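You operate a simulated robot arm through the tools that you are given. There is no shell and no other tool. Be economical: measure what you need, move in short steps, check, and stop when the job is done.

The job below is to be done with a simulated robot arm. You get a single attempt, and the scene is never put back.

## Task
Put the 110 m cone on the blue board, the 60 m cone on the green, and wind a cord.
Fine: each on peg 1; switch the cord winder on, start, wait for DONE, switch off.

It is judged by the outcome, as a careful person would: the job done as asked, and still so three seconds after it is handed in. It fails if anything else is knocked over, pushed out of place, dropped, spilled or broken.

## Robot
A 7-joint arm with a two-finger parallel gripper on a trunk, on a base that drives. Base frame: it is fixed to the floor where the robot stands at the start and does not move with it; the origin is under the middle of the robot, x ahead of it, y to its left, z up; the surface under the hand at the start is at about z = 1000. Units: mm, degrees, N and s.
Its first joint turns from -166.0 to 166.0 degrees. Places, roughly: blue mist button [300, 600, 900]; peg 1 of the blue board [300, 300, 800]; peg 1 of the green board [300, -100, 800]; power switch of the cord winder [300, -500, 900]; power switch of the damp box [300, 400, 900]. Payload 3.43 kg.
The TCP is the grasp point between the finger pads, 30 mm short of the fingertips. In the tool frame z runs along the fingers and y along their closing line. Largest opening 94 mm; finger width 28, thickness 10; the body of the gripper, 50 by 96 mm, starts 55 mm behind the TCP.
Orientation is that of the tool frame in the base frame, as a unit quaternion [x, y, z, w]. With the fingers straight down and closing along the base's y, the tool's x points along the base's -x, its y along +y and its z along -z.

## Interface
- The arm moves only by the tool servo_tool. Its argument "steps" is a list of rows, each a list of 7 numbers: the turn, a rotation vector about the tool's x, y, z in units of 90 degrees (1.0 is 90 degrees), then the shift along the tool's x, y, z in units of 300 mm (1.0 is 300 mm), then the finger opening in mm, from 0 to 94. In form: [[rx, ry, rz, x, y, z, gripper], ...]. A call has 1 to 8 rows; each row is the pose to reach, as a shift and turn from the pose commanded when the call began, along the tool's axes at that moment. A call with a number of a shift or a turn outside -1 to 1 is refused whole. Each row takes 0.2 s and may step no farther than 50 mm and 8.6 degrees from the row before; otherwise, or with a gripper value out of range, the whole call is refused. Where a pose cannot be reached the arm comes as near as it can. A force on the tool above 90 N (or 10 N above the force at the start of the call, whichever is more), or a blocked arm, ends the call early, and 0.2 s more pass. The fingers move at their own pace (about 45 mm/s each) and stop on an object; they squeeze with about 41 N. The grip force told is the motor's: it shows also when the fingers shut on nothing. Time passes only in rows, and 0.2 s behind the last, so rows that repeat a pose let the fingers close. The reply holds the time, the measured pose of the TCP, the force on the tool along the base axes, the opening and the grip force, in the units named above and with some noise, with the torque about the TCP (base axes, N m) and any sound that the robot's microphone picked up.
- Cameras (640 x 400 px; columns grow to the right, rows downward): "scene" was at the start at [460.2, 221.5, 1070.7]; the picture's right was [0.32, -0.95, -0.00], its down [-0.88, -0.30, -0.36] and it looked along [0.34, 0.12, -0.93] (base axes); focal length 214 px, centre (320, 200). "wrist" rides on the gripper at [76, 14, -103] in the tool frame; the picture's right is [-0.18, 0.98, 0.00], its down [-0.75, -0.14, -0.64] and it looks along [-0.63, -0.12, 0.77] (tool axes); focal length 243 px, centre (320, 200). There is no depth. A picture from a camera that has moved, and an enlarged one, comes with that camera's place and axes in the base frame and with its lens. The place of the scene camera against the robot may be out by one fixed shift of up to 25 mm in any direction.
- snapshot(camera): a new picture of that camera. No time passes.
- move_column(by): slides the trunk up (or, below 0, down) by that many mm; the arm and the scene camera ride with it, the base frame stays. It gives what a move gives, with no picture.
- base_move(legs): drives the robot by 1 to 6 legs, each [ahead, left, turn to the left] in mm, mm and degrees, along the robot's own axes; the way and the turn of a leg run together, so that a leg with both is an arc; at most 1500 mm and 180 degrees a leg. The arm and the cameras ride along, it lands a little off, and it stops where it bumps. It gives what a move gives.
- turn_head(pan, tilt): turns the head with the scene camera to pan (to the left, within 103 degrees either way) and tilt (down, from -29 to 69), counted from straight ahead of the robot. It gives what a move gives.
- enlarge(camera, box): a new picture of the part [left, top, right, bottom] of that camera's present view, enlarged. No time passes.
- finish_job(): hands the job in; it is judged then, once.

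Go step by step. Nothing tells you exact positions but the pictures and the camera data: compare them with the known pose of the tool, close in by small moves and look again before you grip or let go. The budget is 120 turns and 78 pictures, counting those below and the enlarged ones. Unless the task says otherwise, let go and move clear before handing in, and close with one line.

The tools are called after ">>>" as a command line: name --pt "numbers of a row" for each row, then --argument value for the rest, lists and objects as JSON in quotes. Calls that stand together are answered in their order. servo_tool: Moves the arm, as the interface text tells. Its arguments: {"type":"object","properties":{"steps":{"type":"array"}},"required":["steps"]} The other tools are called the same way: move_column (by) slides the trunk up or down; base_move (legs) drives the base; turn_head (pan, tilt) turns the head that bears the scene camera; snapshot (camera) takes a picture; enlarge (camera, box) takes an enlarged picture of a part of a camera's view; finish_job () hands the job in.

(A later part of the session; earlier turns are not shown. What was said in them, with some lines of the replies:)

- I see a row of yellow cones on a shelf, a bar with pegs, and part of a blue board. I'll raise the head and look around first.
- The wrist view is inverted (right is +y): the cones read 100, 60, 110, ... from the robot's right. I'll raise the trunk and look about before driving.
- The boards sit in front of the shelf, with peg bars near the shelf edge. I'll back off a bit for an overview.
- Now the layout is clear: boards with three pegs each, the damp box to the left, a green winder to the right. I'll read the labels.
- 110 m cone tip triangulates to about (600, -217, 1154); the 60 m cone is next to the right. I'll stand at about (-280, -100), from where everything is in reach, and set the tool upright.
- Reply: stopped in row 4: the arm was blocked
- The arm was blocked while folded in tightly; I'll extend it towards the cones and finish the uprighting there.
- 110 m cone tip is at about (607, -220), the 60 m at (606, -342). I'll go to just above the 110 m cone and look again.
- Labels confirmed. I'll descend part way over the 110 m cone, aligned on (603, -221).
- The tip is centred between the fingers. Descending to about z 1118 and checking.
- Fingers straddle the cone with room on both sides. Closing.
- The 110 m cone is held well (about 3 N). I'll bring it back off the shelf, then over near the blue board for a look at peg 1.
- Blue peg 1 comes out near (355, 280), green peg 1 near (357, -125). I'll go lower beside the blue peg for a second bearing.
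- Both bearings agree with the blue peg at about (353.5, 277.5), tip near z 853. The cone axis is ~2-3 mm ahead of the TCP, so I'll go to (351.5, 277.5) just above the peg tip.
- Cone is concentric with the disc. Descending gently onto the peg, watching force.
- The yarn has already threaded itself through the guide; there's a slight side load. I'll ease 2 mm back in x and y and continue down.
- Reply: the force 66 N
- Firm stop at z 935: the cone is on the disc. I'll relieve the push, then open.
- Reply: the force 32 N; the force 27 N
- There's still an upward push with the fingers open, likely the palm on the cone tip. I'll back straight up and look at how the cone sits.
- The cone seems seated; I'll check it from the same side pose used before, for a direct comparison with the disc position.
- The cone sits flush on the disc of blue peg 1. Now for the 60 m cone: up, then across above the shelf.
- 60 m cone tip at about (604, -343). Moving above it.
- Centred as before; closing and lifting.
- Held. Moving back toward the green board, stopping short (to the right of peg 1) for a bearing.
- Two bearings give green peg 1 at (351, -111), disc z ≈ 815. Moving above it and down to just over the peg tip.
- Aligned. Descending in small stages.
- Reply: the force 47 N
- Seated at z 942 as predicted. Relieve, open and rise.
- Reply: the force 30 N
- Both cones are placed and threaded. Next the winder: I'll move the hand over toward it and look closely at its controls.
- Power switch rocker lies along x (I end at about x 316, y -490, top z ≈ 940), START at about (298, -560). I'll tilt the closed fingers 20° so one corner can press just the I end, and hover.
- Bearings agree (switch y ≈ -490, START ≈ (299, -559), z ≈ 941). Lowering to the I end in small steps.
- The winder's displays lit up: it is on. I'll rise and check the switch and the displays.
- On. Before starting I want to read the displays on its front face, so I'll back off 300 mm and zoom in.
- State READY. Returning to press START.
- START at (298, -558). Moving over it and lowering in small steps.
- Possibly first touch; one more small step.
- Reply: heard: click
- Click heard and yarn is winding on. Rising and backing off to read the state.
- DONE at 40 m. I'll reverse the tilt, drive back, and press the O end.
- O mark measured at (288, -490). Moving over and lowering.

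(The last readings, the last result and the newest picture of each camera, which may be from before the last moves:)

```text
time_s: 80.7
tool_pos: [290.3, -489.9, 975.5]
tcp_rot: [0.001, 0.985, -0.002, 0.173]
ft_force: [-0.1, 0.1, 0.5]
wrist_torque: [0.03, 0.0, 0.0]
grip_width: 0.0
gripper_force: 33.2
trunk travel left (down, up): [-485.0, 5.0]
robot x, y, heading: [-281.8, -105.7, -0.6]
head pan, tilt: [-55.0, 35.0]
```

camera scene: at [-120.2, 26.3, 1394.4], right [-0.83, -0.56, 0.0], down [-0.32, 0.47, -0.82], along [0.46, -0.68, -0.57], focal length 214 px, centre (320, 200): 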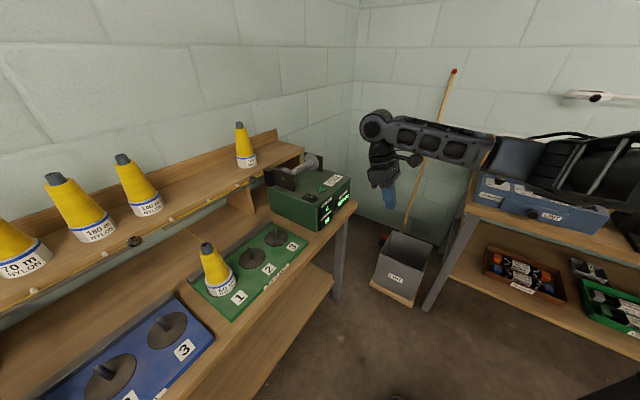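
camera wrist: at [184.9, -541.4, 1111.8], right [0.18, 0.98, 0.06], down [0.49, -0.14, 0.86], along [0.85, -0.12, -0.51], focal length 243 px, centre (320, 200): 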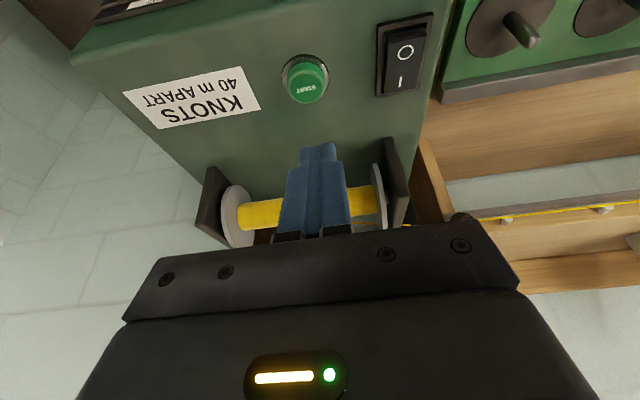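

>>> servo_tool --pt "0 0 0 0.0046 0 0.0125 0" --pt "0 0 0 0.0046 0 0.0125 0"

>>> servo_tool --pt "0 0 0 0.0023 0 0.0063 0" --pt "0 0 0 0.0023 0 0.0063 0"

>>> turn_head --pan -55 --tilt 45

>>> enlarge --camera "scene" --box '[280, 100, 440, 230]'

```text
time_s: 81.3
tool_pos: [289.6, -489.6, 972.2]
tcp_rot: [0.001, 0.985, -0.003, 0.173]
ft_force: [-1.6, 0.1, 7.0]
wrist_torque: [0.03, 0.08, 0.03]
grip_width: 0.0
gripper_force: 32.9
trunk travel left (down, up): [-485.0, 5.0]
robot x, y, heading: [-283.8, -101.6, -0.8]
head pan, tilt: [-55.0, 35.0]
```

```text
time_s: 81.9
tool_pos: [289.7, -489.7, 972.2]
tcp_rot: [0.001, 0.985, -0.004, 0.175]
ft_force: [-1.7, 7.9, 34.6]
wrist_torque: [0.33, 0.16, -0.38]
grip_width: 0.0
gripper_force: 33.0
trunk travel left (down, up): [-485.0, 5.0]
robot x, y, heading: [-283.5, -100.7, -0.6]
head pan, tilt: [-55.0, 35.0]
```

```text
time_s: 82.7
tool_pos: [290.7, -489.5, 972.2]
tcp_rot: [0.0, 0.985, -0.003, 0.174]
ft_force: [0.4, 6.9, 46.0]
wrist_torque: [0.27, 0.12, -0.34]
grip_width: 0.0
gripper_force: 32.5
trunk travel left (down, up): [-485.0, 5.0]
robot x, y, heading: [-284.2, -104.2, -0.5]
head pan, tilt: [-55.0, 45.0]
```

```text
3.08 times, centred on (360, 165) of scene
camera zoom: at [170.8, 29.7, 1380.1], right [-0.82, -0.57, 0.0], down [-0.4, 0.58, -0.71], along [0.4, -0.58, -0.71], focal length 660 px, centre (197, 308)
```

zoom: 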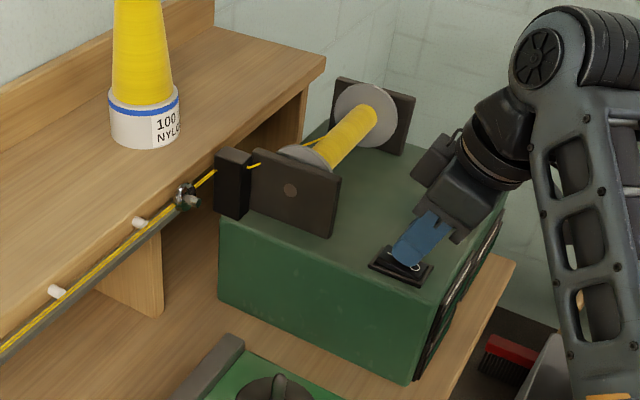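

Displays are dark: it is off. Rising clear and doing a final check.

>>> servo_tool --pt "0 0 0 -0.03 0 -0.08 0" --pt "0 0 0 -0.06 0 -0.16 0" --pt "0 0 0 -0.1 0 -0.28 0" --pt "0 0 0 -0.15 0 -0.42 0"

>>> base_move --legs '[[-300, 0, 0]]'

>>> turn_head --pan -45 --tilt 38

>>> snapshot --camera "scene"

>>> enlarge --camera "scene" --box '[180, 120, 420, 290]'

>>> turn_head --pan 0 --tilt 35

>>> snapshot --camera "scene"

```text
time_s: 83.7
tool_pos: [287.5, -488.8, 1103.7]
tcp_rot: [0.001, 0.985, 0.0, 0.173]
ft_force: [0.1, 0.5, -0.6]
wrist_torque: [-0.02, 0.0, -0.02]
grip_width: 0.0
gripper_force: 33.4
trunk travel left (down, up): [-485.0, 5.0]
robot x, y, heading: [-285.4, -103.1, -0.7]
head pan, tilt: [-55.0, 45.0]
```

```text
time_s: 85.7
tool_pos: [-17.4, -485.5, 1103.1]
tcp_rot: [0.001, 0.985, -0.002, 0.173]
ft_force: [0.1, 0.0, 0.4]
wrist_torque: [-0.03, 0.02, 0.0]
grip_width: 0.1
gripper_force: 33.2
trunk travel left (down, up): [-485.0, 5.0]
robot x, y, heading: [-587.5, -98.9, -0.6]
head pan, tilt: [-55.0, 45.0]
```

```text
time_s: 86.5
tool_pos: [-17.1, -487.0, 1103.9]
tcp_rot: [0.0, 0.985, -0.002, 0.173]
ft_force: [0.6, 0.5, 0.6]
wrist_torque: [-0.01, 0.0, 0.03]
grip_width: 0.0
gripper_force: 33.1
trunk travel left (down, up): [-485.0, 5.0]
robot x, y, heading: [-589.2, -98.9, -0.5]
head pan, tilt: [-45.0, 38.0]
```

```text
9 pictures are left
camera scene: at [-118.7, 37.4, 1389.8], right [-0.71, -0.7, 0.0], down [-0.43, 0.44, -0.79], along [0.55, -0.56, -0.62], focal length 214 px, centre (320, 200)
```

scene: 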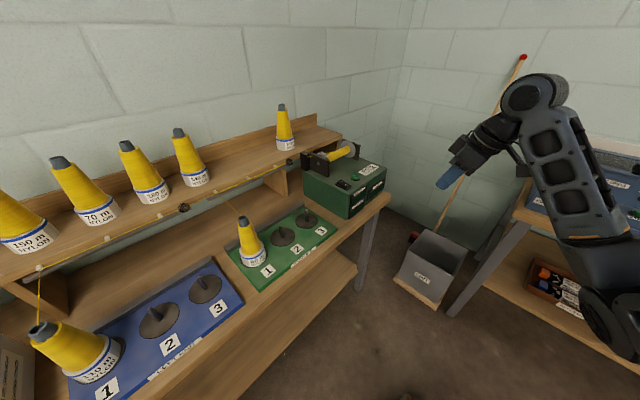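

```text
2.35 times, centred on (300, 205) of scene
camera zoom: at [-118.7, 37.4, 1389.8], right [-0.71, -0.7, 0.0], down [-0.43, 0.44, -0.79], along [0.55, -0.56, -0.62], focal length 505 px, centre (367, 188)
```

zoom: 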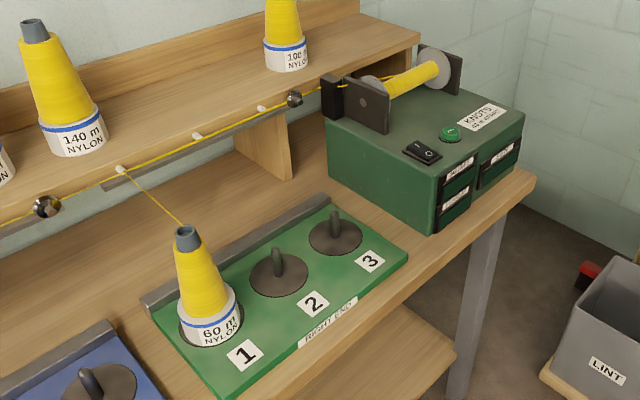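

```text
time_s: 87.6
tool_pos: [-16.2, -486.9, 1102.5]
tcp_rot: [0.001, 0.985, -0.002, 0.173]
ft_force: [0.1, -0.2, -0.7]
wrist_torque: [0.02, 0.01, -0.01]
grip_width: 0.0
gripper_force: 33.0
trunk travel left (down, up): [-485.0, 5.0]
robot x, y, heading: [-587.8, -98.0, -0.7]
head pan, tilt: [0.0, 35.0]
```

```text
7 pictures are left
camera scene: at [-91.0, 98.1, 1394.4], right [-0.01, -1.0, 0.0], down [-0.57, 0.01, -0.82], along [0.82, -0.01, -0.57], focal length 214 px, centre (320, 200)
```

scene: 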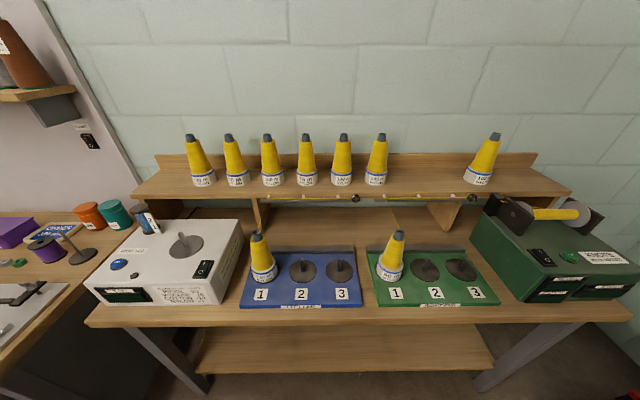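

Both cones stand on peg 1 of their boards, the cord is wound, the winder is off, and everything else is in place. Handing in.

>>> finish_job

```text
The job is handed in.
```

The job is done and handed in: the 110 m cone is on blue peg 1, the 60 m cone is on green peg 1, and the winder ran its 40 m to DONE and is switched off.
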